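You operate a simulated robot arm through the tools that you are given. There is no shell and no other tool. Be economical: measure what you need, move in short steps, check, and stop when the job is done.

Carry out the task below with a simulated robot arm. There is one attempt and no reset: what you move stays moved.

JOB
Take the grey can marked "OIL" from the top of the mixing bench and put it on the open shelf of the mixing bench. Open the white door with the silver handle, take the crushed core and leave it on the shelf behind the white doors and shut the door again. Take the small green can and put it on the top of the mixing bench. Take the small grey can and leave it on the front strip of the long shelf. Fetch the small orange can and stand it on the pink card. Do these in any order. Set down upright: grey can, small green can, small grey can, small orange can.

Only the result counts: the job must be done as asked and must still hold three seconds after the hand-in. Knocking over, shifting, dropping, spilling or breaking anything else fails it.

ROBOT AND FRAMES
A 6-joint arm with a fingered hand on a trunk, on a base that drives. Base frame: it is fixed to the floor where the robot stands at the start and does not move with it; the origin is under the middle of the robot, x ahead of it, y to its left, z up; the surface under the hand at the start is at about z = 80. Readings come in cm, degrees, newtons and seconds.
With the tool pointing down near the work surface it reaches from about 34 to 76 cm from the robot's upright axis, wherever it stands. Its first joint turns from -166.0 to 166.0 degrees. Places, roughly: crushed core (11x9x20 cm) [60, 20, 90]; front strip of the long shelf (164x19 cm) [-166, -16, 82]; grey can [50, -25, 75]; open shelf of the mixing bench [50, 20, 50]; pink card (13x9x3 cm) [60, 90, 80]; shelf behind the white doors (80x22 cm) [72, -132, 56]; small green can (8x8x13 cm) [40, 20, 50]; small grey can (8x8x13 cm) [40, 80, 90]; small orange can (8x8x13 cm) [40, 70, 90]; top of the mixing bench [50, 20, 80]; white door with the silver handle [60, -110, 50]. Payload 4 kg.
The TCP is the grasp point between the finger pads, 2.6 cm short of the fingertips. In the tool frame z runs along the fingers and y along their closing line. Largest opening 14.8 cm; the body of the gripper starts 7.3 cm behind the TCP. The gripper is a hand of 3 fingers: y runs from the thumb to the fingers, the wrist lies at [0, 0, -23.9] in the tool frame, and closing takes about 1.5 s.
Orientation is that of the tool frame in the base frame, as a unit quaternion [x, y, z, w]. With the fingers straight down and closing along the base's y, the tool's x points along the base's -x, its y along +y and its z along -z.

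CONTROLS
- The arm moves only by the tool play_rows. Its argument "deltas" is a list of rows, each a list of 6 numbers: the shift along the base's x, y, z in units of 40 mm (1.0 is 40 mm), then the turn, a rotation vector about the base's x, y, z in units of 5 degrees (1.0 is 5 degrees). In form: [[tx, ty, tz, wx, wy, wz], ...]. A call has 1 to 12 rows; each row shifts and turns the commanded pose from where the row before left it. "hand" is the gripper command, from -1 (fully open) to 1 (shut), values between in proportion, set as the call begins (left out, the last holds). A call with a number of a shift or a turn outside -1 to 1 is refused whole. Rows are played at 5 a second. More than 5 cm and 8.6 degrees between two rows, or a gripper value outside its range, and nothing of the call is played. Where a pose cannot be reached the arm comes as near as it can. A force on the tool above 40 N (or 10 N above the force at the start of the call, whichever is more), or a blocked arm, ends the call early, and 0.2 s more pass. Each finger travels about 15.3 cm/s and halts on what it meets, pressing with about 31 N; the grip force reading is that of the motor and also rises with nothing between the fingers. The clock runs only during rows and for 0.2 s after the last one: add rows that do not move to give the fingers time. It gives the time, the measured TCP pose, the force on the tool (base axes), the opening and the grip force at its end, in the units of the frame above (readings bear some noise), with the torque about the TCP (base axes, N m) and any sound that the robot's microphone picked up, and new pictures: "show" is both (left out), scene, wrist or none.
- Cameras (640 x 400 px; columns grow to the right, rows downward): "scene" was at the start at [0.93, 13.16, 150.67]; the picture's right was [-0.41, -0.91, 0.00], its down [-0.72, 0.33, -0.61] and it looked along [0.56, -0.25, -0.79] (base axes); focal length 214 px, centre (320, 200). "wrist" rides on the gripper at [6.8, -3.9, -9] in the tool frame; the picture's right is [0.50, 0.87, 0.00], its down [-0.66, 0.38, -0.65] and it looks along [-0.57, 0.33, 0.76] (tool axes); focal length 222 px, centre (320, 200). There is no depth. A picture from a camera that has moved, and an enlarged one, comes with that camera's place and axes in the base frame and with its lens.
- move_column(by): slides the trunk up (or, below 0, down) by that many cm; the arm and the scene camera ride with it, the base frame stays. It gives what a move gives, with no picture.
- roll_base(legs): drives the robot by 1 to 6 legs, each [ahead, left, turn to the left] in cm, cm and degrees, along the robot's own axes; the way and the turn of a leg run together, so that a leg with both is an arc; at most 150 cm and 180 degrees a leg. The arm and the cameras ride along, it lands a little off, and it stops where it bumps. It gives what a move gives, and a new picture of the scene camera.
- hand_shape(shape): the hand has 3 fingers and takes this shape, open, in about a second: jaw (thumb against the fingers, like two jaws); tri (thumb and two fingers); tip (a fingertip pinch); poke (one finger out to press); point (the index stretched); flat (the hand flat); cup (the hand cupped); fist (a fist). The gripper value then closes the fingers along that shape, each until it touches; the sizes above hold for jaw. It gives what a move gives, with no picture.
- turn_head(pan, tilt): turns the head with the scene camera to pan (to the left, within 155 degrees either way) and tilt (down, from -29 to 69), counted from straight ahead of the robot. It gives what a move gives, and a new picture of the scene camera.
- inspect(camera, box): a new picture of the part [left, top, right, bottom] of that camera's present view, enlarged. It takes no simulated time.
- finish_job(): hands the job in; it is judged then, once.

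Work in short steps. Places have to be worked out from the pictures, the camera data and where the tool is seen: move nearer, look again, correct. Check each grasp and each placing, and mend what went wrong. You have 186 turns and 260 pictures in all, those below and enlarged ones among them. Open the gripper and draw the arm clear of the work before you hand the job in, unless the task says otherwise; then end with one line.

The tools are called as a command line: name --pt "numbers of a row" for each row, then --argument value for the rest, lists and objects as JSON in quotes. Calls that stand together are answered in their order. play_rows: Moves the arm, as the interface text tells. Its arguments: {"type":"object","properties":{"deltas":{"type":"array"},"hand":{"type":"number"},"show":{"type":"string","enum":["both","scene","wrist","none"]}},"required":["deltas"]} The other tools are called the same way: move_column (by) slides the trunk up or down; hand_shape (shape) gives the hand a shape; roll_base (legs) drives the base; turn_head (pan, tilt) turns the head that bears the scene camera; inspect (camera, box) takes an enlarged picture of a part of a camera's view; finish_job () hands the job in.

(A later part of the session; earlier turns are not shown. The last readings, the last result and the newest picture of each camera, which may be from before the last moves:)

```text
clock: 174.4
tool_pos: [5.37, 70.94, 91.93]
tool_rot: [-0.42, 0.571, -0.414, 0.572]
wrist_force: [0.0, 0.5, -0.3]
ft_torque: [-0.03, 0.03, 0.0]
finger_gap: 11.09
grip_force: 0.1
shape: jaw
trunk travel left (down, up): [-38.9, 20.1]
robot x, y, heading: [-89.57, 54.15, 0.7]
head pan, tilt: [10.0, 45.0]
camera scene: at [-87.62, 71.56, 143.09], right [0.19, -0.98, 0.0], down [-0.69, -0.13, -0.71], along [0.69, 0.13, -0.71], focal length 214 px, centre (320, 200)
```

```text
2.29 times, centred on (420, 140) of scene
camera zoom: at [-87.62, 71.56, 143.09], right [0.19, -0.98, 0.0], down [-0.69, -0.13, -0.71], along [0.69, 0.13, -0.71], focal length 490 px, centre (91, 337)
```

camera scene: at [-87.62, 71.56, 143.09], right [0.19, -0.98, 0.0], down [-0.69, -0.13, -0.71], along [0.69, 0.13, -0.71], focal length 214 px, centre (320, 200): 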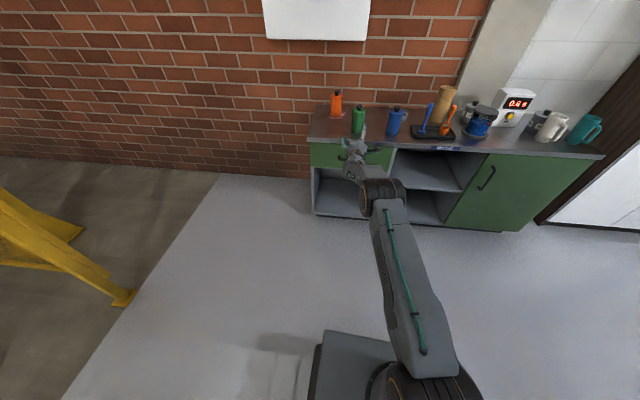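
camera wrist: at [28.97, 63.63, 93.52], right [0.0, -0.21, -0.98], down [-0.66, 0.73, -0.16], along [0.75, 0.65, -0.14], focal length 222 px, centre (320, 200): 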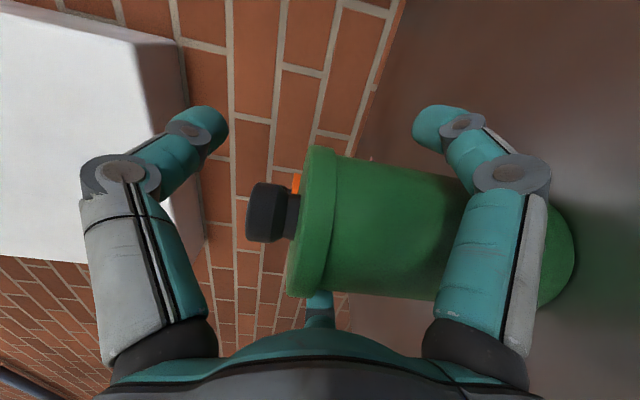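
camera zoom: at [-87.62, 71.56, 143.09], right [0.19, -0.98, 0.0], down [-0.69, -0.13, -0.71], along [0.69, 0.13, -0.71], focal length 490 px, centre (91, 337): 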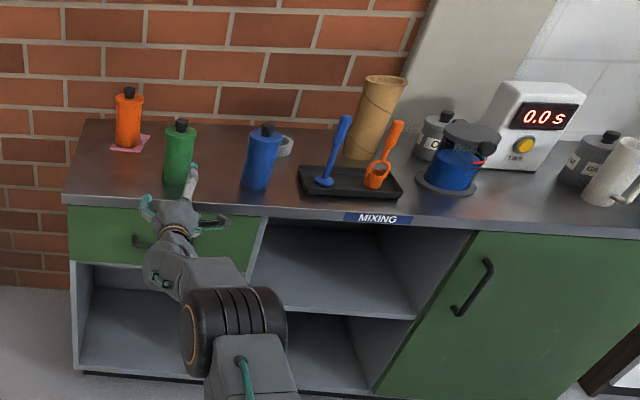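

Green can is placed upright on the bench top. Now for the OIL can from above: I pitch the hand down, retracting and raising.

play_rows --pt "-0.3 0 0.25 0 1 0" --pt "-0.3 0 0.25 0 1 0" --pt "-0.3 0 0.25 0 1 0" --pt "-0.3 0 0.25 0 1 0" --pt "-0.3 0 0.25 0 1 0" --pt "-0.3 0 0.25 0 1 0" --pt "-0.3 0 0.25 0 1 0" --pt "-0.3 0 0.25 0 1 0" --pt "-0.3 0 0.25 0 1 0" --show "none" --hand -0.7

play_rows --pt "-0.3 0 0.25 0 1 0" --pt "-0.3 0 0.25 0 1 0" --pt "-0.3 0 0.25 0 1 0" --pt "-0.3 0 0.25 0 1 0" --pt "-0.3 0 0.25 0 1 0" --pt "-0.3 0 0.25 0 1 0" --pt "-0.3 0 0.25 0 1 0" --pt "-0.3 0 0.25 0 1 0" --pt "-0.3 0 0.25 0 1 0"

```text
clock: 176.4
tool_pos: [-5.4, 70.97, 100.95]
tool_rot: [-0.545, 0.746, -0.221, 0.311]
wrist_force: [0.3, -0.7, 0.5]
ft_torque: [0.0, -0.01, 0.01]
finger_gap: 12.54
grip_force: 0.1
shape: jaw
trunk travel left (down, up): [-38.9, 20.1]
robot x, y, heading: [-89.92, 54.14, 0.9]
head pan, tilt: [10.0, 45.0]
```

```text
clock: 178.4
tool_pos: [-28.65, 73.68, 100.8]
tool_rot: [-0.586, 0.811, 0.0, 0.006]
wrist_force: [-0.4, 0.8, 1.0]
ft_torque: [0.03, 0.02, -0.01]
finger_gap: 12.59
grip_force: 0.1
shape: jaw
out of reach, approached as far as the arm can: row 3, 4, 5, 6, 7, 8, 9
trunk travel left (down, up): [-38.9, 20.1]
robot x, y, heading: [-89.64, 53.61, 0.5]
head pan, tilt: [10.0, 45.0]
camera scene: at [-87.63, 71.54, 143.09], right [0.19, -0.98, 0.0], down [-0.69, -0.13, -0.71], along [0.69, 0.13, -0.71], focal length 214 px, centre (320, 200)
camera wrist: at [-27.05, 65.95, 109.62], right [-0.98, -0.2, -0.01], down [-0.16, 0.74, 0.66], along [-0.13, 0.65, -0.75], focal length 222 px, centre (320, 200)
```

scene: 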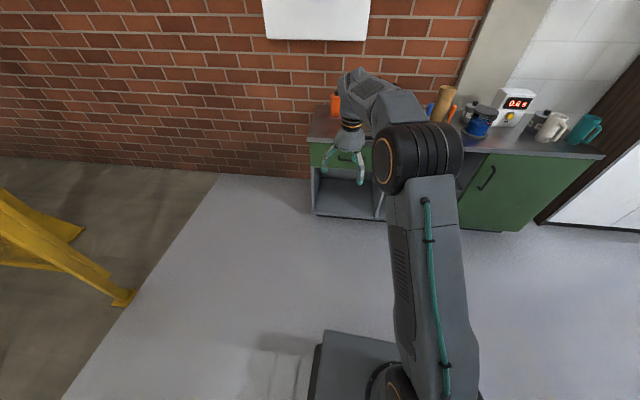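
wrist: 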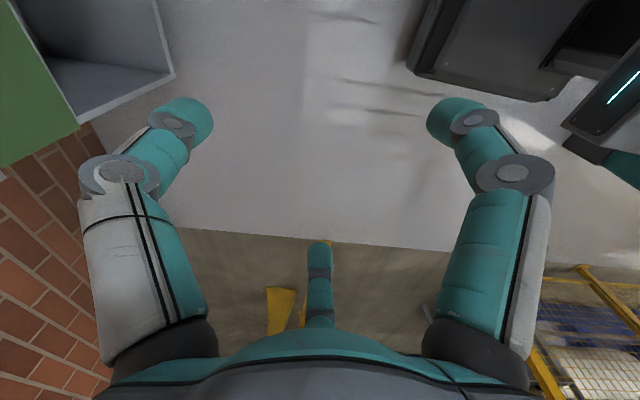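

Tool down. Raise the trunk, drive right and forward towards the OIL can.

move_column --by 9

roll_base --legs '[[0, -72, -0.7], [72, 0, 0]]'

inspect --camera "wrist" --box '[0, 0, 640, 400]'

turn_head --pan 0 --tilt 45

```text
clock: 179.6
tool_pos: [-28.57, 73.53, 109.78]
tool_rot: [-0.586, 0.81, 0.0, 0.005]
wrist_force: [-0.3, 0.4, 0.5]
ft_torque: [-0.01, 0.01, 0.0]
finger_gap: 12.58
grip_force: 0.0
shape: jaw
trunk travel left (down, up): [-47.9, 11.1]
robot x, y, heading: [-89.48, 53.77, 0.9]
head pan, tilt: [10.0, 45.0]
```

```text
clock: 187.0
tool_pos: [43.24, 4.33, 109.74]
tool_rot: [-0.587, 0.809, 0.001, 0.005]
wrist_force: [0.0, 0.0, -0.1]
ft_torque: [0.0, 0.01, 0.01]
finger_gap: 12.55
grip_force: 0.0
shape: jaw
trunk travel left (down, up): [-47.9, 11.1]
robot x, y, heading: [-17.95, -15.55, 1.1]
head pan, tilt: [10.0, 45.0]
camera scene: at [-15.87, 2.04, 152.08], right [0.19, -0.98, 0.0], down [-0.69, -0.13, -0.71], along [0.69, 0.13, -0.71], focal length 214 px, centre (320, 200)
```

scene: 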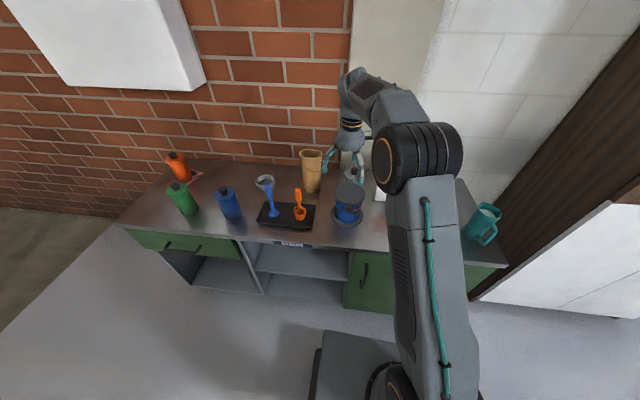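

```text
1.00 times, centred on (320, 200) of wrist (not enlarged: the box is as wide or as high as the picture)
camera zoom: at [44.77, -3.37, 118.62], right [-0.98, -0.21, -0.01], down [-0.16, 0.74, 0.66], along [-0.13, 0.65, -0.75], focal length 222 px, centre (320, 200)
```

zoom: 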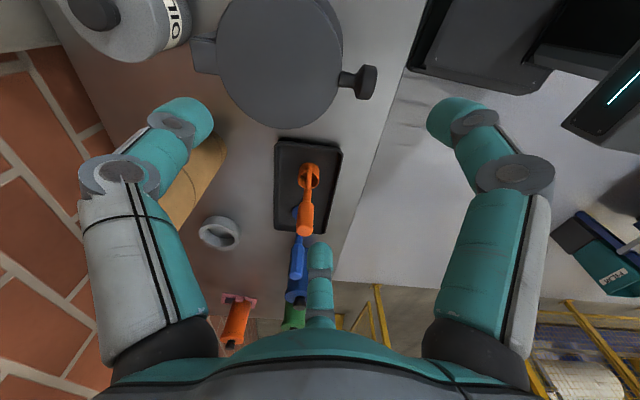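

```text
clock: 187.7
tool_pos: [43.22, 4.3, 109.8]
tool_rot: [-0.587, 0.81, 0.001, 0.005]
wrist_force: [0.2, 0.1, -0.3]
ft_torque: [0.0, -0.01, 0.02]
finger_gap: 12.57
grip_force: 0.1
shape: jaw
trunk travel left (down, up): [-47.9, 11.1]
robot x, y, heading: [-17.62, -15.63, 1.1]
head pan, tilt: [0.0, 45.0]
camera scene: at [-15.73, 0.63, 152.09], right [0.02, -1.0, 0.0], down [-0.71, -0.01, -0.71], along [0.71, 0.01, -0.71], focal length 214 px, centre (320, 200)
```

scene: 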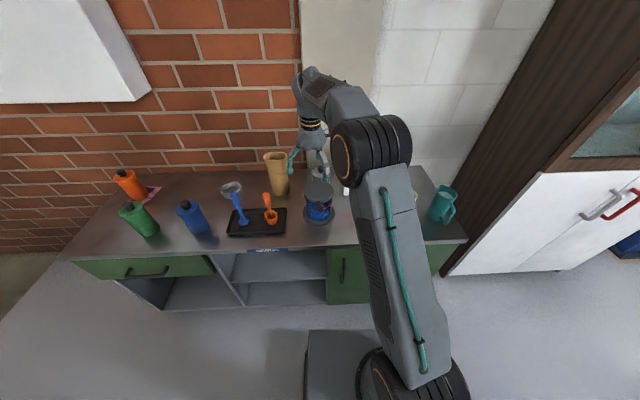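

The OIL can is at about (65.3, 1.2) with the spool in front and the timer to its right. I drive 17 cm ahead, then roll the hand by −42° so no finger goes between can and wall, and centre above it.

roll_base --legs '[[16, 0, -1]]'

play_rows --pt "0 0 0 0 0 -1" --pt "0 0 0 0 0 -1" --pt "0 0 0 0 0 -1" --pt "0 0 0 0 0 -1" --pt "0 0 0 0 0 -1" --pt "0 0 0 0 0 -1" --pt "0 0 0 0 0 -1" --pt "0 0 0 0 0 -1" --pt "0 0 0 0 0 0" --hand -0.3 --show "wrist"

```text
clock: 189.1
tool_pos: [59.86, 3.49, 109.79]
tool_rot: [-0.58, 0.814, 0.0, 0.005]
wrist_force: [0.2, 0.0, 0.0]
ft_torque: [-0.02, -0.05, 0.01]
finger_gap: 12.53
grip_force: 0.1
shape: jaw
trunk travel left (down, up): [-47.9, 11.1]
robot x, y, heading: [-1.23, -15.37, -0.1]
head pan, tilt: [0.0, 45.0]
camera scene: at [0.93, 0.74, 152.08], right [0.0, -1.0, 0.0], down [-0.71, 0.0, -0.71], along [0.71, 0.0, -0.71], focal length 214 px, centre (320, 200)
```

scene: 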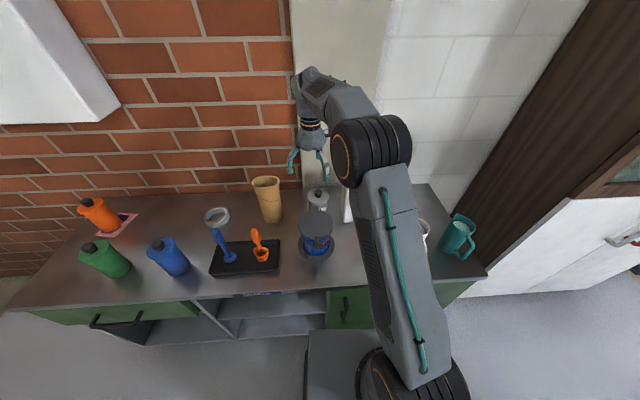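

```text
clock: 191.1
tool_pos: [60.01, 3.51, 109.64]
tool_rot: [-0.267, 0.964, -0.002, 0.005]
wrist_force: [-0.3, -0.4, -0.3]
ft_torque: [-0.01, -0.01, 0.01]
finger_gap: 9.66
grip_force: 0.0
shape: jaw
trunk travel left (down, up): [-47.9, 11.1]
robot x, y, heading: [-1.3, -15.69, 0.1]
head pan, tilt: [0.0, 45.0]
camera wrist: at [56.09, -3.34, 118.54], right [-0.87, 0.49, -0.01], down [0.36, 0.66, 0.66], along [0.33, 0.57, -0.75], focal length 222 px, centre (320, 200)
```

wrist: 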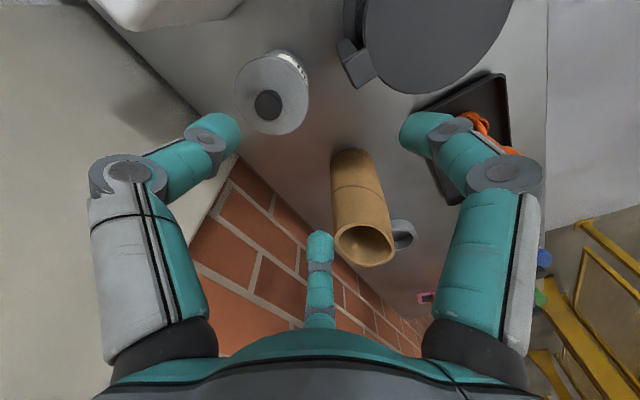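

Centre over the can at (66, 1.1) and descend partly.

play_rows --pt "0.75 -0.3 -0.4 0 0 0" --pt "0.75 -0.3 -0.5 0 0 0" --pt "0 0 -0.7 0 0 0" --pt "0 0 0 0 0 0"

```text
clock: 192.1
tool_pos: [65.86, 0.9, 103.44]
tool_rot: [-0.267, 0.964, -0.001, 0.006]
wrist_force: [0.0, 0.1, -0.7]
ft_torque: [-0.02, 0.0, 0.01]
finger_gap: 9.64
grip_force: 0.0
shape: jaw
trunk travel left (down, up): [-47.9, 11.1]
robot x, y, heading: [-1.16, -15.59, 0.1]
head pan, tilt: [0.0, 45.0]
camera scene: at [0.89, 0.74, 152.08], right [0.0, -1.0, 0.0], down [-0.71, 0.0, -0.71], along [0.71, 0.0, -0.71], focal length 214 px, centre (320, 200)
camera wrist: at [62.0, -5.94, 112.31], right [-0.87, 0.49, -0.01], down [0.36, 0.66, 0.66], along [0.33, 0.57, -0.75], focal length 222 px, centre (320, 200)
```

scene: 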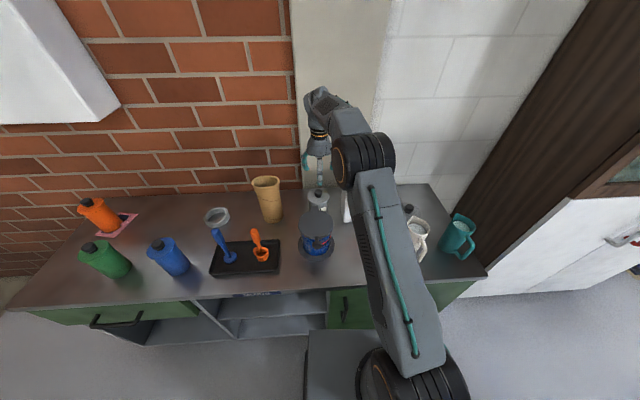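
wrist: 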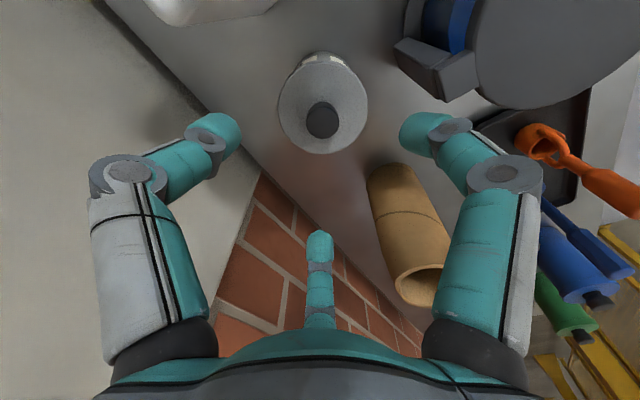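

Well centred. I narrow slightly (spool block nearby) and descend.

play_rows --pt "0 0 0 0 0 0" --pt "0 0 -0.7 0 0 0" --pt "0 0 -0.7 0 0 0" --pt "0 0 -0.7 0 0 0" --pt "0 0 -0.5 0 0 0" --pt "0 0 -0.5 0 0 0" --pt "0 0 0 0 0 0" --hand -0.17 --show "wrist"

```text
clock: 193.7
tool_pos: [65.46, 1.09, 91.56]
tool_rot: [-0.268, 0.963, -0.002, 0.007]
wrist_force: [1.5, 0.0, 18.9]
ft_torque: [0.77, -0.52, -0.03]
finger_gap: 8.77
grip_force: 0.0
shape: jaw
trunk travel left (down, up): [-47.9, 11.1]
robot x, y, heading: [-0.99, -15.0, -0.1]
head pan, tilt: [0.0, 45.0]
camera wrist: at [61.64, -5.68, 100.34], right [-0.87, 0.49, -0.01], down [0.36, 0.66, 0.66], along [0.33, 0.57, -0.75], focal length 222 px, centre (320, 200)
```

wrist: 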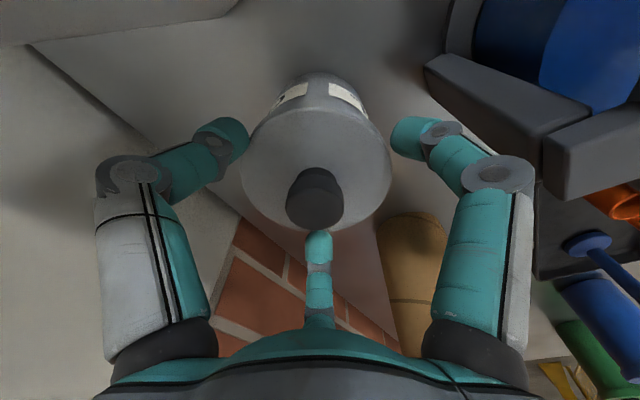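

A finger touched the can's rim on the (+x,+y) side. Raise 1.5, open slightly more, shift (+0.6, +1.0) and retry.

play_rows --pt "0 0 0.5 0 0 0" --pt "0.15 0.25 0 0 0 0" --pt "0 0 0 0 0 0" --hand -0.28 --show "wrist"

```text
clock: 194.5
tool_pos: [66.37, 2.08, 92.98]
tool_rot: [-0.267, 0.964, -0.001, 0.005]
wrist_force: [0.0, -0.3, 0.3]
ft_torque: [0.03, 0.01, 0.0]
finger_gap: 9.46
grip_force: 0.1
shape: jaw
trunk travel left (down, up): [-47.9, 11.1]
robot x, y, heading: [-1.29, -15.28, -0.2]
head pan, tilt: [0.0, 45.0]
camera wrist: at [62.55, -4.66, 101.89], right [-0.87, 0.49, -0.01], down [0.36, 0.66, 0.66], along [0.33, 0.57, -0.75], focal length 222 px, centre (320, 200)
```

wrist: 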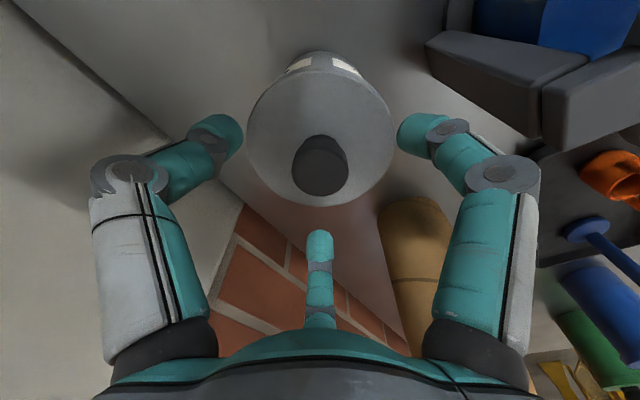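

Clear of all three fingers now. Descend 5 cm.

play_rows --pt "0 0 -0.5 0 0 0" --pt "0 0 -0.5 0 0 0" --pt "0 0 -0.3 0 0 0" --pt "0 0 0 0 0 0" --show "wrist"

```text
clock: 195.5
tool_pos: [66.34, 1.96, 87.6]
tool_rot: [-0.267, 0.964, -0.001, 0.005]
wrist_force: [-0.1, 0.1, 0.0]
ft_torque: [0.01, 0.02, 0.0]
finger_gap: 9.48
grip_force: 0.0
shape: jaw
trunk travel left (down, up): [-47.9, 11.1]
robot x, y, heading: [-1.45, -15.6, 0.1]
head pan, tilt: [0.0, 45.0]
camera wrist: at [62.57, -4.81, 96.53], right [-0.87, 0.49, -0.01], down [0.36, 0.66, 0.66], along [0.33, 0.57, -0.75], focal length 222 px, centre (320, 200)
```

wrist: 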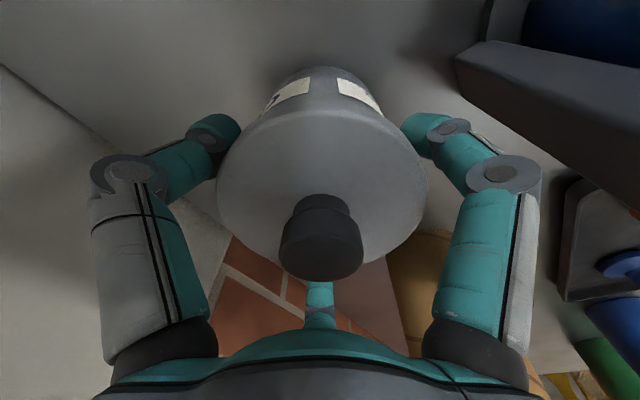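

play_rows --pt "0 0 -0.3 0 0 0" --pt "0 0 0 0 0 0" --show "none"

play_rows --pt "0 0 0 0 0 0" --pt "0 0 0 0 0 0" --pt "0 0 0 0 0 0" --pt "0 0 0 0 0 0" --pt "0 0 0 0 0 0" --pt "0 0 0 0 0 0" --pt "0 0 0 0 0 0" --hand 1 --show "wrist"

```text
clock: 196.1
tool_pos: [66.53, 1.85, 86.34]
tool_rot: [-0.267, 0.964, -0.001, 0.004]
wrist_force: [0.1, -0.2, -0.2]
ft_torque: [0.02, 0.01, -0.05]
finger_gap: 9.51
grip_force: 0.0
shape: jaw
trunk travel left (down, up): [-47.9, 11.1]
robot x, y, heading: [-1.1, -15.61, 0.0]
head pan, tilt: [0.0, 45.0]
```

```text
clock: 197.7
tool_pos: [66.42, 1.9, 86.41]
tool_rot: [-0.267, 0.964, -0.002, 0.004]
wrist_force: [0.2, -0.9, -0.2]
ft_torque: [0.04, 0.03, -0.02]
finger_gap: 7.59
grip_force: 30.8
shape: jaw
trunk travel left (down, up): [-47.9, 11.1]
robot x, y, heading: [-1.16, -15.46, 0.0]
head pan, tilt: [0.0, 45.0]
camera wrist: at [62.65, -4.87, 95.38], right [-0.87, 0.49, -0.01], down [0.36, 0.66, 0.66], along [0.33, 0.57, -0.75], focal length 222 px, centre (320, 200)
```

wrist: 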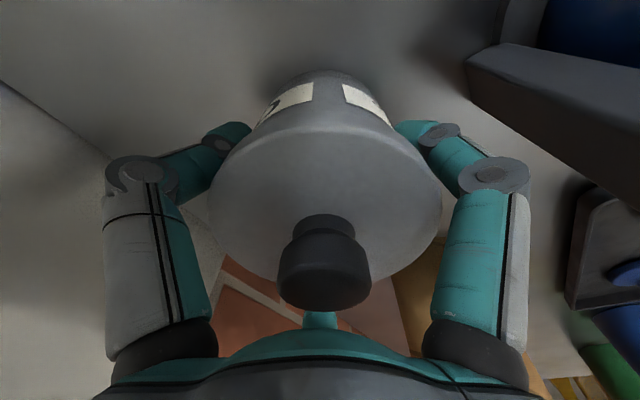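

OIL can gripped. Lift straight up 22 cm.

play_rows --pt "0 0 0.3 0 0 0" --pt "0 0 0.8 0 0 0" --pt "0 0 0.9 0 0 0" --pt "0 0 0.9 0 0 0" --pt "0 0 0.9 0 0 0" --pt "0 0 0.9 0 0 0" --pt "0 0 0.9 0 0 0" --pt "0 0 0 0 0 0"

```text
clock: 199.5
tool_pos: [66.47, 1.91, 108.97]
tool_rot: [-0.268, 0.963, -0.001, 0.005]
wrist_force: [0.2, -0.3, -2.2]
ft_torque: [0.03, -0.01, 0.04]
finger_gap: 7.55
grip_force: 30.9
shape: jaw
trunk travel left (down, up): [-47.9, 11.1]
robot x, y, heading: [-1.61, -15.41, -0.0]
head pan, tilt: [0.0, 45.0]
camera scene: at [0.91, 0.74, 152.08], right [0.0, -1.0, 0.0], down [-0.71, 0.0, -0.71], along [0.71, 0.0, -0.71], focal length 214 px, centre (320, 200)
camera wrist: at [62.53, -4.89, 117.9], right [-0.87, 0.49, -0.01], down [0.36, 0.66, 0.66], along [0.33, 0.57, -0.75], focal length 222 px, centre (320, 200)
```

scene: 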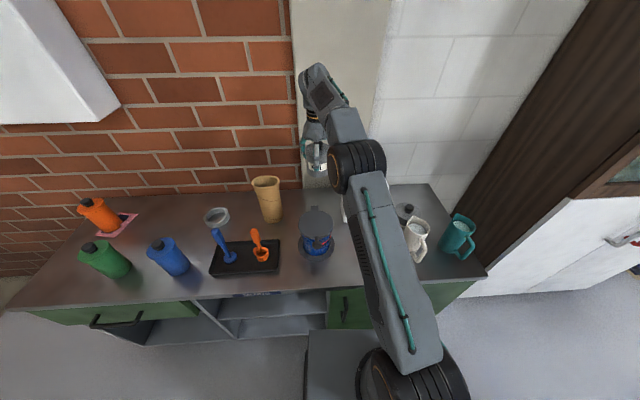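
wrist: 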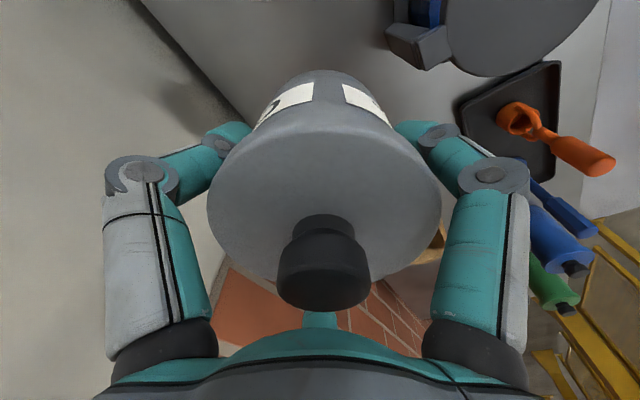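

Carry it: back 62, left 84, then forward to the free left-front spot of the bench (37, 86).

roll_base --legs '[[-62, 0, 0], [0, 84, 0]]'

turn_head --pan 10 --tilt 50

```text
clock: 207.0
tool_pos: [5.79, 84.81, 109.01]
tool_rot: [-0.265, 0.964, -0.001, 0.005]
wrist_force: [0.3, -1.2, -1.4]
ft_torque: [-0.01, -0.01, -0.03]
finger_gap: 7.52
grip_force: 30.7
shape: jaw
trunk travel left (down, up): [-47.9, 11.1]
robot x, y, heading: [-61.75, 67.71, 0.0]
head pan, tilt: [0.0, 45.0]
camera scene: at [-59.66, 83.76, 152.08], right [0.0, -1.0, 0.0], down [-0.71, 0.0, -0.71], along [0.71, 0.0, -0.71], focal length 214 px, centre (320, 200)
```

scene: 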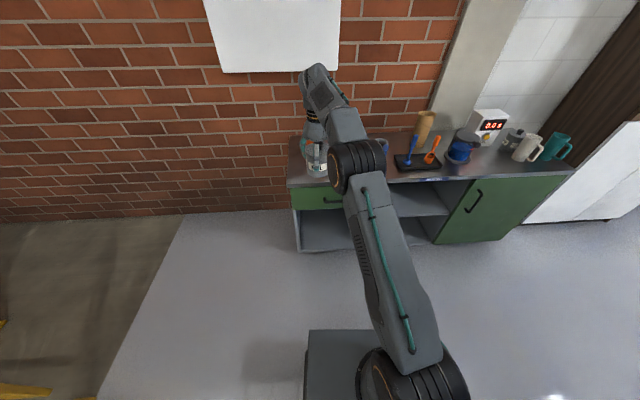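

```text
clock: 207.7
tool_pos: [5.76, 84.74, 109.01]
tool_rot: [-0.265, 0.964, -0.001, 0.005]
wrist_force: [0.4, -0.7, -2.8]
ft_torque: [0.06, -0.01, 0.01]
finger_gap: 7.53
grip_force: 30.9
shape: jaw
trunk travel left (down, up): [-47.9, 11.1]
robot x, y, heading: [-61.93, 67.46, -0.5]
head pan, tilt: [10.0, 50.0]
camera scene: at [-60.21, 85.09, 151.39], right [0.17, -0.99, 0.0], down [-0.75, -0.13, -0.64], along [0.63, 0.11, -0.77], focal length 214 px, centre (320, 200)
```

scene: 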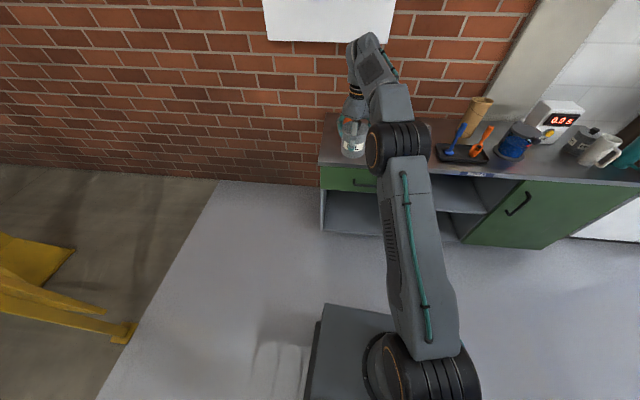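

Forward 30 over the spot, then check clearances.

roll_base --legs '[[30, 2, 0]]'

play_rows --pt "0 0 -0.8 0 0 0" --pt "0 0 -0.8 0 0 0" --pt "0 0 -0.8 0 0 0" --pt "0 0 -0.8 0 0 0" --pt "0 0 0 0 0 0"

```text
clock: 209.8
tool_pos: [36.81, 86.44, 109.01]
tool_rot: [-0.265, 0.964, -0.001, 0.005]
wrist_force: [-0.2, 0.8, -1.1]
ft_torque: [0.01, -0.03, -0.01]
finger_gap: 7.55
grip_force: 31.3
shape: jaw
trunk travel left (down, up): [-47.9, 11.1]
robot x, y, heading: [-31.03, 69.5, -0.2]
head pan, tilt: [10.0, 50.0]
camera scene: at [-29.27, 86.93, 151.39], right [0.17, -0.99, 0.0], down [-0.76, -0.13, -0.64], along [0.63, 0.11, -0.77], focal length 214 px, centre (320, 200)
```

scene: 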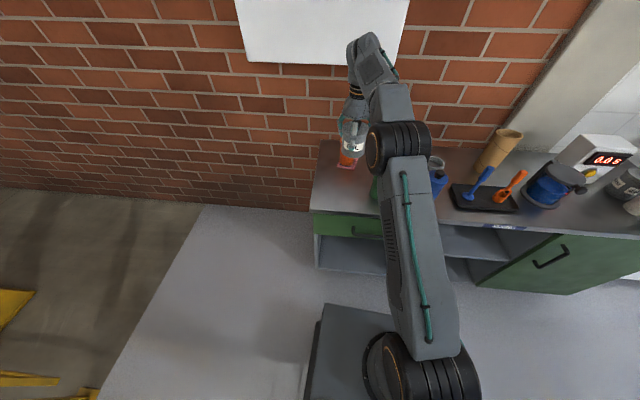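

```text
clock: 211.0
tool_pos: [36.64, 86.4, 96.0]
tool_rot: [-0.263, 0.965, -0.002, 0.005]
wrist_force: [0.4, 0.8, -2.2]
ft_torque: [-0.04, -0.03, 0.02]
finger_gap: 7.56
grip_force: 30.8
shape: jaw
trunk travel left (down, up): [-47.9, 11.1]
robot x, y, heading: [-30.84, 69.28, -0.1]
head pan, tilt: [10.0, 50.0]
camera scene: at [-29.27, 86.93, 151.39], right [0.17, -0.99, 0.0], down [-0.76, -0.13, -0.64], along [0.63, 0.11, -0.77], focal length 214 px, centre (320, 200)
camera wrist: at [32.77, 79.72, 104.95], right [-0.87, 0.49, -0.01], down [0.36, 0.66, 0.66], along [0.33, 0.57, -0.75], focal length 222 px, centre (320, 200)
```

scene: 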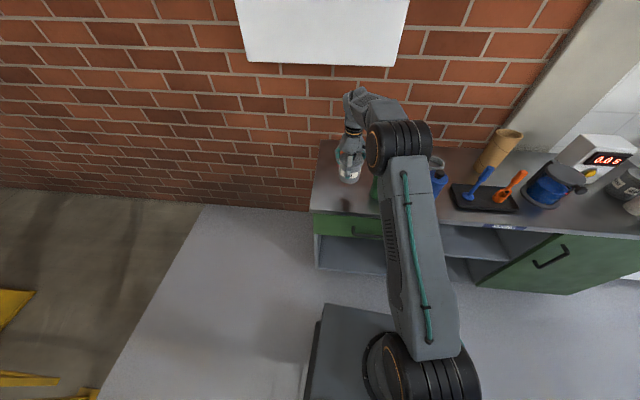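
wrist: 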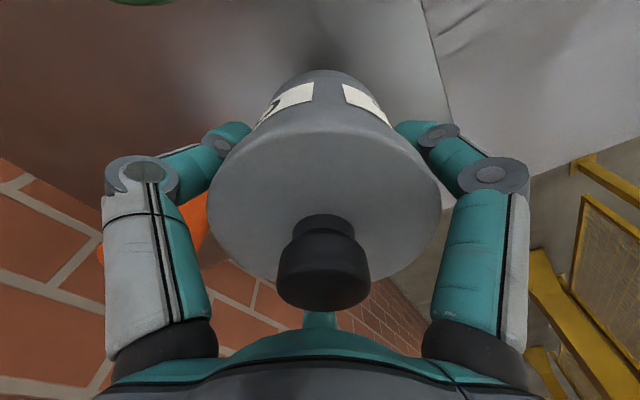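

Continue down to near contact.

play_rows --pt "0 0 -0.8 0 0 0" --pt "0 0 -0.8 0 0 0" --pt "0 0 -0.6 0 0 0" --pt "0 0 0 0 0 0" --show "none"

play_rows --pt "0 0 -0.1 0 0 0" --pt "0 0 0 0 0 0" --show "none"

play_rows --pt "0 0 -0.08 0 0 0" --pt "0 0 0 0 0 0" --show "none"

```text
clock: 212.0
tool_pos: [36.95, 86.54, 87.48]
tool_rot: [-0.265, 0.964, -0.001, 0.005]
wrist_force: [0.3, 0.8, -2.3]
ft_torque: [0.01, 0.01, -0.01]
finger_gap: 7.51
grip_force: 31.1
shape: jaw
trunk travel left (down, up): [-47.9, 11.1]
robot x, y, heading: [-30.88, 69.04, -0.2]
head pan, tilt: [10.0, 50.0]
```

```text
clock: 212.6
tool_pos: [36.7, 86.6, 87.13]
tool_rot: [-0.264, 0.964, -0.001, 0.006]
wrist_force: [0.0, -0.6, -2.7]
ft_torque: [0.01, -0.01, 0.0]
finger_gap: 7.55
grip_force: 31.1
shape: jaw
trunk travel left (down, up): [-47.9, 11.1]
robot x, y, heading: [-30.77, 69.51, -0.2]
head pan, tilt: [10.0, 50.0]
```

```text
clock: 213.2
tool_pos: [36.81, 86.51, 86.63]
tool_rot: [-0.264, 0.964, -0.002, 0.005]
wrist_force: [0.0, 0.2, -1.1]
ft_torque: [0.01, 0.01, -0.01]
finger_gap: 7.49
grip_force: 30.7
shape: jaw
trunk travel left (down, up): [-47.9, 11.1]
robot x, y, heading: [-30.99, 68.95, -0.5]
head pan, tilt: [10.0, 50.0]
```

play_rows --pt "0 0 -0.07 0 0 0" --pt "0 0 0 0 0 0" --show "none"

play_rows --pt "0 0 0 0 0 0" --pt "0 0 0 0 0 0" --pt "0 0 0 0 0 0" --pt "0 0 0 0 0 0" --pt "0 0 0 0 0 0" --hand -0.4 --show "none"

play_rows --pt "0 0 0.5 0 0 0" --pt "0 0 0.9 0 0 0" --pt "0 0 0.9 0 0 0" --pt "0 0 0.9 0 0 0" --pt "0 0 0.9 0 0 0" --pt "0 0 0.5 0 0 0" --pt "0 0 0 0 0 0"

```text
clock: 213.8
tool_pos: [36.78, 86.6, 86.56]
tool_rot: [-0.264, 0.964, -0.002, 0.005]
wrist_force: [0.2, -0.5, -1.7]
ft_torque: [0.04, 0.0, -0.01]
finger_gap: 7.55
grip_force: 31.0
shape: jaw
trunk travel left (down, up): [-47.9, 11.1]
robot x, y, heading: [-30.88, 69.12, -0.2]
head pan, tilt: [10.0, 50.0]
```

```text
clock: 215.0
tool_pos: [36.92, 86.58, 86.39]
tool_rot: [-0.264, 0.964, -0.002, 0.004]
wrist_force: [-0.3, -0.3, 0.6]
ft_torque: [0.04, 0.03, -0.03]
finger_gap: 10.34
grip_force: 0.1
shape: jaw
trunk travel left (down, up): [-47.9, 11.1]
robot x, y, heading: [-31.41, 69.43, -0.4]
head pan, tilt: [10.0, 50.0]
```

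```text
clock: 216.6
tool_pos: [36.72, 86.5, 104.68]
tool_rot: [-0.265, 0.964, -0.002, 0.005]
wrist_force: [0.2, 0.2, 0.4]
ft_torque: [-0.03, 0.0, -0.01]
finger_gap: 10.36
grip_force: 0.1
shape: jaw
trunk travel left (down, up): [-47.9, 11.1]
robot x, y, heading: [-31.1, 69.34, -0.3]
head pan, tilt: [10.0, 50.0]
camera scene: at [-29.3, 86.92, 151.39], right [0.17, -0.99, 0.0], down [-0.76, -0.13, -0.64], along [0.63, 0.11, -0.77], focal length 214 px, centre (320, 200)
camera wrist: at [32.94, 79.59, 113.62], right [-0.87, 0.49, -0.01], down [0.36, 0.66, 0.66], along [0.33, 0.57, -0.75], focal length 222 px, centre (320, 200)
```

scene: 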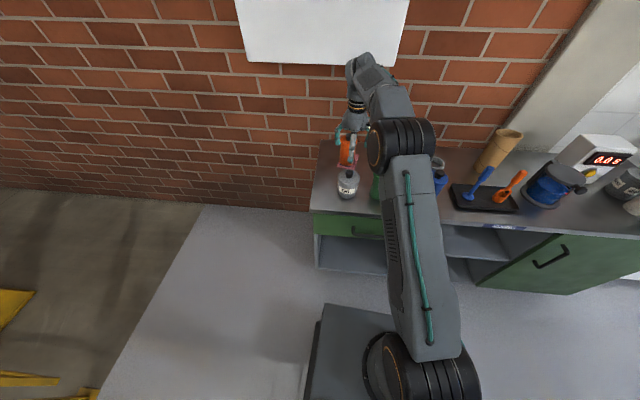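
wrist: 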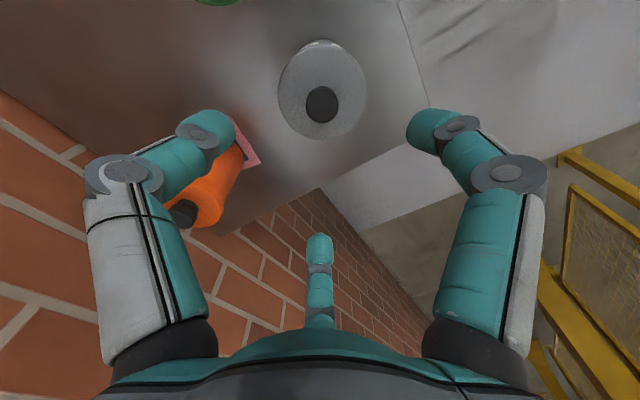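

OIL stands at (36.8, 86.5). Back off 42 cm and turn the hand to the horizontal thumb-up pose again.

roll_base --legs '[[-42, 0, 0]]'

play_rows --pt "0 0.1 0 0 0 1" --pt "0 0.1 0 0 0 1" --pt "0 0.1 0 0 0 1" --pt "0 0.1 0 0 0 1" --pt "0 0.1 0 0 0 1" --pt "0 0.1 0 0 0 1" --pt "0 0.1 0 0 0 1" --pt "0 0.1 0 0 0 0.5" --pt "0 0 0 0 0 0" --show "none"

play_rows --pt "0.38 0 -0.1 0 -1 0" --pt "0.38 0 -0.1 0 -1 0" --pt "0.38 0 -0.1 0 -1 0" --pt "0.38 0 -0.1 0 -1 0" --pt "0.38 0 -0.1 0 -1 0" --pt "0.38 0 -0.1 0 -1 0" --pt "0.38 0 -0.1 0 -1 0" --pt "0.38 0 -0.1 0 -1 0" --pt "0.38 0 -0.1 0 -1 0" --show "none"

play_rows --pt "0.38 0 -0.1 0 -1 0" --pt "0.38 0 -0.1 0 -1 0" --pt "0.38 0 -0.1 0 -1 0" --pt "0.38 0 -0.1 0 -1 0" --pt "0.38 0 -0.1 0 -1 0" --pt "0.38 0 -0.1 0 -1 0" --pt "0.38 0 -0.1 0 -1 0" --pt "0.38 0 -0.1 0 -1 0" --pt "0.38 0 -0.1 0 -1 0"

```text
clock: 219.1
tool_pos: [-4.95, 87.14, 104.79]
tool_rot: [-0.27, 0.963, -0.002, 0.005]
wrist_force: [0.2, -0.2, -0.8]
ft_torque: [-0.01, 0.01, 0.01]
finger_gap: 10.35
grip_force: 0.1
shape: jaw
trunk travel left (down, up): [-47.9, 11.1]
robot x, y, heading: [-72.8, 69.11, 0.5]
head pan, tilt: [10.0, 50.0]
camera scene: at [-71.04, 86.88, 151.39], right [0.18, -0.98, 0.0], down [-0.75, -0.14, -0.64], along [0.63, 0.12, -0.77], focal length 214 px, centre (320, 200)
```

scene: 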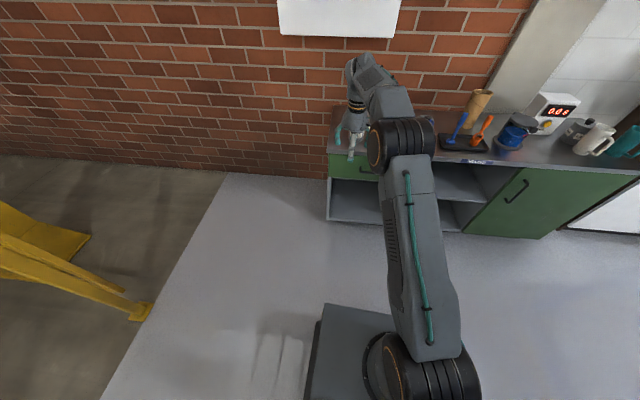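

```text
clock: 221.1
tool_pos: [-5.36, 90.42, 104.17]
tool_rot: [-0.564, 0.826, -0.002, 0.008]
wrist_force: [-0.7, -0.4, -0.6]
ft_torque: [-0.03, 0.0, -0.02]
finger_gap: 10.37
grip_force: 0.1
shape: jaw
out of reach, approached as far as the arm can: row 8
trunk travel left (down, up): [-47.9, 11.1]
robot x, y, heading: [-72.79, 69.49, 0.4]
head pan, tilt: [10.0, 50.0]
```

```text
clock: 223.1
tool_pos: [8.3, 90.5, 100.81]
tool_rot: [-0.522, 0.76, -0.216, 0.321]
wrist_force: [-0.4, 0.0, 0.5]
ft_torque: [0.01, 0.0, -0.03]
finger_gap: 10.38
grip_force: 0.2
shape: jaw
trunk travel left (down, up): [-47.9, 11.1]
robot x, y, heading: [-73.07, 69.2, 0.2]
head pan, tilt: [10.0, 50.0]
```

```text
clock: 225.1
tool_pos: [21.78, 90.45, 97.28]
tool_rot: [-0.4, 0.579, -0.4, 0.587]
wrist_force: [-0.1, -0.3, 0.5]
ft_torque: [0.0, 0.01, -0.02]
finger_gap: 10.35
grip_force: 0.1
shape: jaw
trunk travel left (down, up): [-47.9, 11.1]
robot x, y, heading: [-72.84, 69.49, 0.8]
head pan, tilt: [10.0, 50.0]
camera scene: at [-71.03, 86.89, 151.4], right [0.18, -0.98, 0.0], down [-0.75, -0.14, -0.64], along [0.63, 0.12, -0.77], focal length 214 px, centre (320, 200)
camera wrist: at [12.85, 82.84, 98.32], right [0.01, -0.15, -0.99], down [-0.66, 0.74, -0.12], along [0.75, 0.65, -0.09], focal length 222 px, centre (320, 200)
```

scene: 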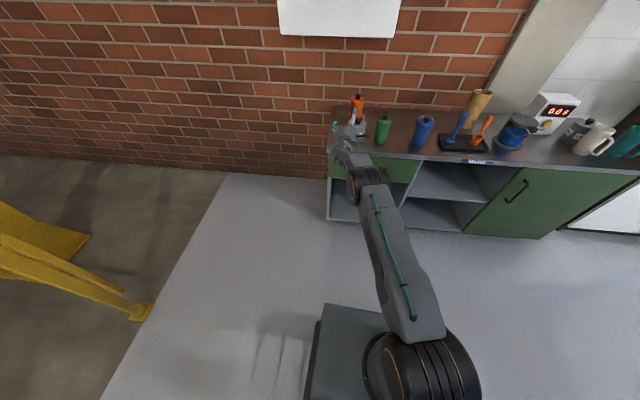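
wrist: 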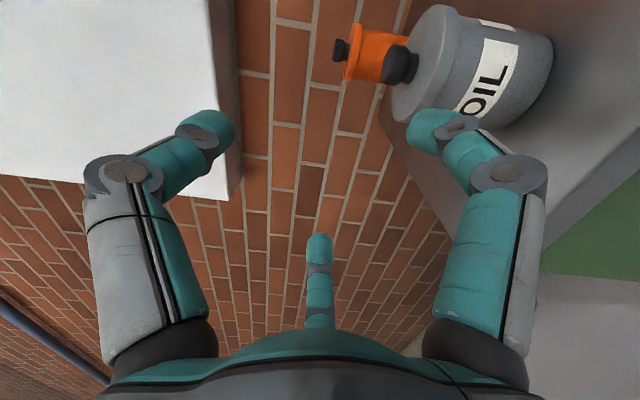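

Horizontal again, OIL in view. I line up: base right ~4.5, trunk down 9.8, hand opened to ~11 cm.

roll_base --legs '[[0, -4.5, -0.5]]'

move_column --by -9.8

play_rows --pt "0 0 0 0 0 0" --pt "0 0 0 0 0 0" --hand -0.48 --show "wrist"

```text
clock: 226.0
tool_pos: [21.95, 85.35, 97.39]
tool_rot: [-0.398, 0.581, -0.402, 0.585]
wrist_force: [-0.6, -0.5, 0.7]
ft_torque: [0.0, 0.02, 0.01]
finger_gap: 10.37
grip_force: 0.1
shape: jaw
trunk travel left (down, up): [-47.9, 11.1]
robot x, y, heading: [-72.62, 64.84, -0.0]
head pan, tilt: [10.0, 50.0]
camera scene: at [-70.87, 82.42, 151.39], right [0.17, -0.98, 0.0], down [-0.75, -0.13, -0.64], along [0.63, 0.11, -0.77], focal length 214 px, centre (320, 200)
```

scene: 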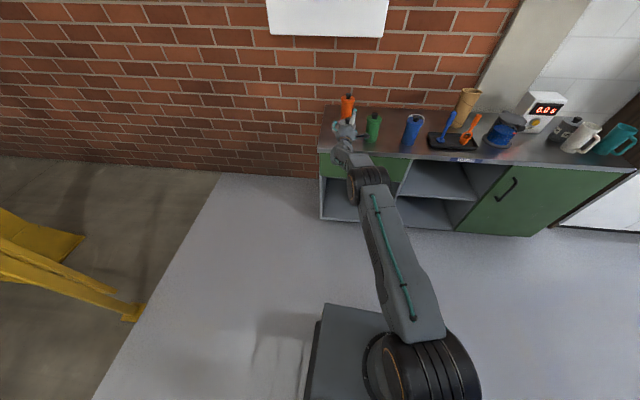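

```text
clock: 227.4
tool_pos: [22.03, 85.44, 87.44]
tool_rot: [-0.398, 0.581, -0.402, 0.585]
wrist_force: [-0.1, 0.0, -0.9]
ft_torque: [-0.01, 0.01, -0.01]
finger_gap: 10.35
grip_force: 0.1
shape: jaw
trunk travel left (down, up): [-38.1, 20.9]
robot x, y, heading: [-72.51, 64.34, 0.1]
head pan, tilt: [10.0, 50.0]
```

```text
clock: 228.0
tool_pos: [21.9, 85.31, 87.49]
tool_rot: [-0.399, 0.581, -0.402, 0.585]
wrist_force: [-0.3, -0.7, 0.3]
ft_torque: [0.01, -0.01, 0.0]
finger_gap: 10.93
grip_force: 0.0
shape: jaw
trunk travel left (down, up): [-38.1, 20.9]
robot x, y, heading: [-72.61, 64.83, 0.1]
head pan, tilt: [10.0, 50.0]
camera wrist: at [12.96, 77.69, 88.54], right [0.01, -0.15, -0.99], down [-0.65, 0.75, -0.12], along [0.76, 0.64, -0.09], focal length 222 px, centre (320, 200)
```

wrist: 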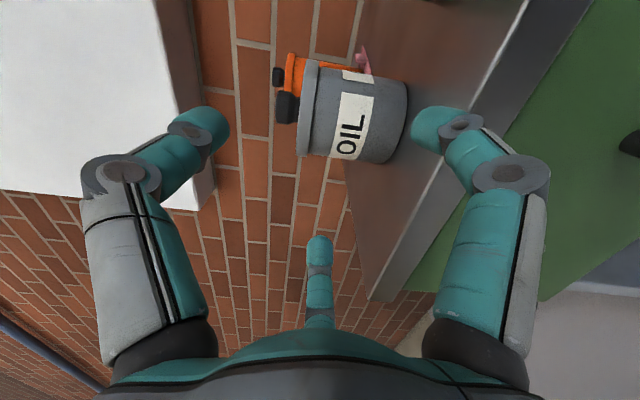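

Aligned. Drive 15 cm ahead so the can is between the fingers.

roll_base --legs '[[14, 0, 0]]'

inspect --camera "wrist" --box '[0, 0, 640, 400]'

```text
clock: 229.3
tool_pos: [35.89, 84.92, 87.47]
tool_rot: [-0.397, 0.582, -0.403, 0.585]
wrist_force: [0.7, -0.3, 0.2]
ft_torque: [0.0, 0.0, 0.01]
finger_gap: 10.92
grip_force: 0.1
shape: jaw
trunk travel left (down, up): [-38.1, 20.9]
robot x, y, heading: [-58.71, 64.99, -0.2]
head pan, tilt: [10.0, 50.0]
camera scene: at [-56.91, 82.38, 141.59], right [0.17, -0.99, 0.0], down [-0.75, -0.13, -0.64], along [0.63, 0.11, -0.77], focal length 214 px, centre (320, 200)
```

scene: 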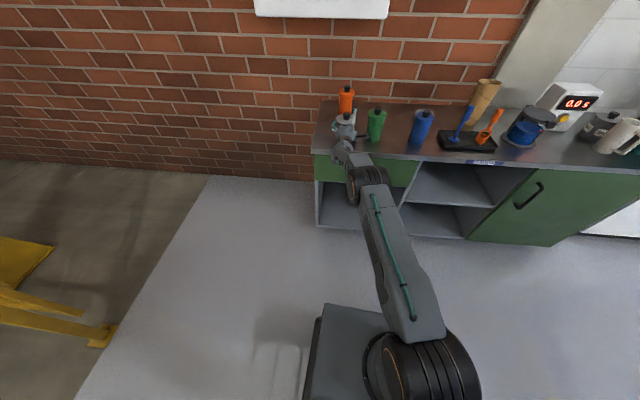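

```text
1.00 times, centred on (320, 200) of wrist (not enlarged: the box is as wide or as high as the picture)
camera zoom: at [26.92, 77.36, 88.54], right [0.01, -0.15, -0.99], down [-0.65, 0.75, -0.12], along [0.76, 0.64, -0.09], focal length 222 px, centre (320, 200)
```

zoom: 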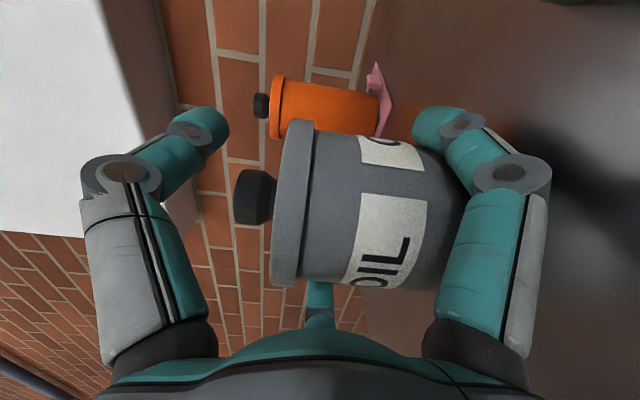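

Advance 1.2 cm and close.

roll_base --legs '[[1.2, 0.3, 0]]'

play_rows --pt "0 0 0 0 0 0" --pt "0 0 0 0 0 0" --pt "0 0 0 0 0 0" --pt "0 0 0 0 0 0" --pt "0 0 0 0 0 0" --pt "0 0 0 0 0 0" --pt "0 0 0 0 0 0" --hand 1 --show "wrist"

```text
clock: 230.0
tool_pos: [37.22, 85.24, 87.56]
tool_rot: [-0.396, 0.582, -0.404, 0.585]
wrist_force: [0.5, -0.4, 0.3]
ft_torque: [0.01, 0.03, -0.03]
finger_gap: 10.94
grip_force: 0.1
shape: jaw
trunk travel left (down, up): [-38.1, 20.9]
robot x, y, heading: [-57.73, 65.05, -0.2]
head pan, tilt: [10.0, 50.0]
camera scene: at [-55.69, 82.67, 141.59], right [0.17, -0.99, 0.0], down [-0.75, -0.13, -0.64], along [0.63, 0.11, -0.77], focal length 214 px, centre (320, 200)
```

scene: 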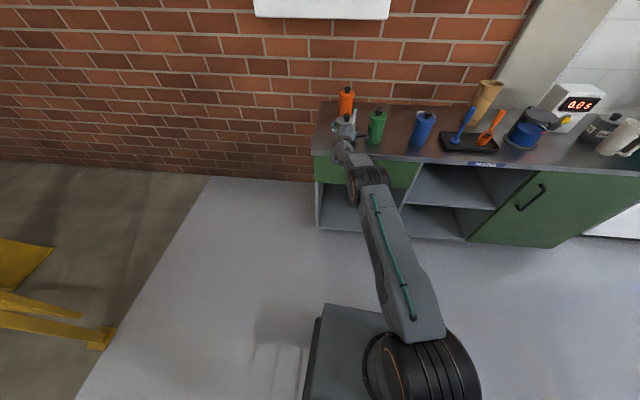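

```text
clock: 231.6
tool_pos: [37.04, 85.37, 87.74]
tool_rot: [-0.396, 0.581, -0.403, 0.586]
wrist_force: [4.1, 0.0, 13.9]
ft_torque: [-0.31, -0.61, 0.05]
finger_gap: 5.4
grip_force: 30.9
shape: jaw
trunk travel left (down, up): [-38.1, 20.9]
robot x, y, heading: [-57.46, 65.22, -0.3]
head pan, tilt: [10.0, 50.0]
camera wrist: at [28.07, 77.64, 88.72], right [0.01, -0.15, -0.99], down [-0.65, 0.75, -0.12], along [0.76, 0.64, -0.09], focal length 222 px, centre (320, 200)
```

wrist: 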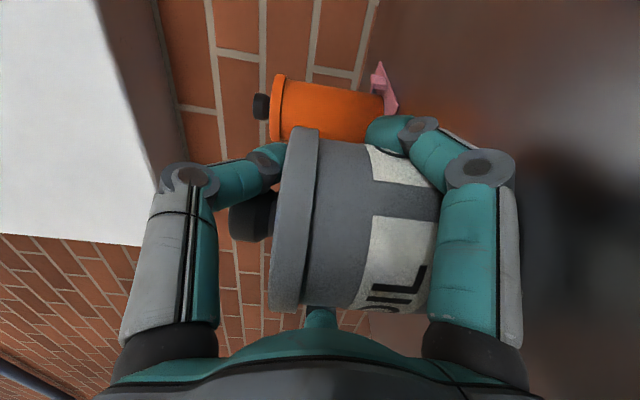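

Good cage. Lift by 8 with the trunk and verify.

move_column --by 8

roll_base --legs '[[-36, 0, 0.3]]'

inspect --camera "wrist" --box '[0, 0, 640, 400]'

```text
clock: 232.8
tool_pos: [37.2, 85.32, 95.42]
tool_rot: [-0.396, 0.582, -0.403, 0.584]
wrist_force: [0.3, -0.2, -1.7]
ft_torque: [-0.01, -0.04, -0.01]
finger_gap: 5.11
grip_force: 31.4
shape: jaw
trunk travel left (down, up): [-46.1, 12.9]
robot x, y, heading: [-57.9, 64.95, -0.0]
head pan, tilt: [10.0, 50.0]
```

```text
clock: 235.1
tool_pos: [1.37, 85.1, 95.46]
tool_rot: [-0.396, 0.582, -0.405, 0.584]
wrist_force: [-0.4, -0.6, -1.8]
ft_torque: [-0.04, -0.01, -0.02]
finger_gap: 5.08
grip_force: 31.1
shape: jaw
trunk travel left (down, up): [-46.1, 12.9]
robot x, y, heading: [-93.24, 65.29, -0.8]
head pan, tilt: [10.0, 50.0]
camera scene: at [-91.53, 82.91, 149.59], right [0.16, -0.99, 0.0], down [-0.76, -0.13, -0.64], along [0.63, 0.11, -0.77], focal length 214 px, centre (320, 200)
```

scene: 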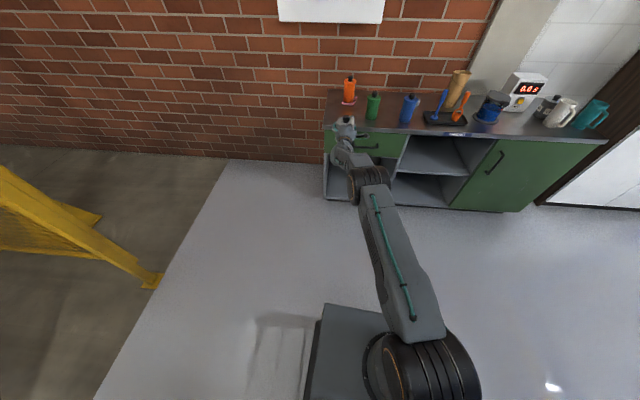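

```text
1.00 times, centred on (320, 200) of wrist (not enlarged: the box is as wide or as high as the picture)
camera zoom: at [-7.75, 77.46, 96.5], right [0.01, -0.15, -0.99], down [-0.65, 0.75, -0.12], along [0.76, 0.64, -0.09], focal length 222 px, centre (320, 200)
```

zoom: 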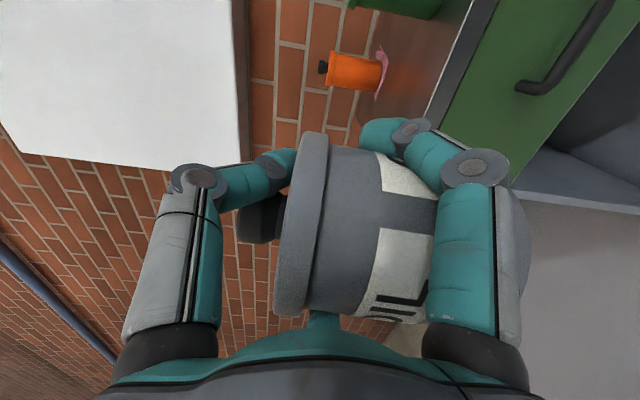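

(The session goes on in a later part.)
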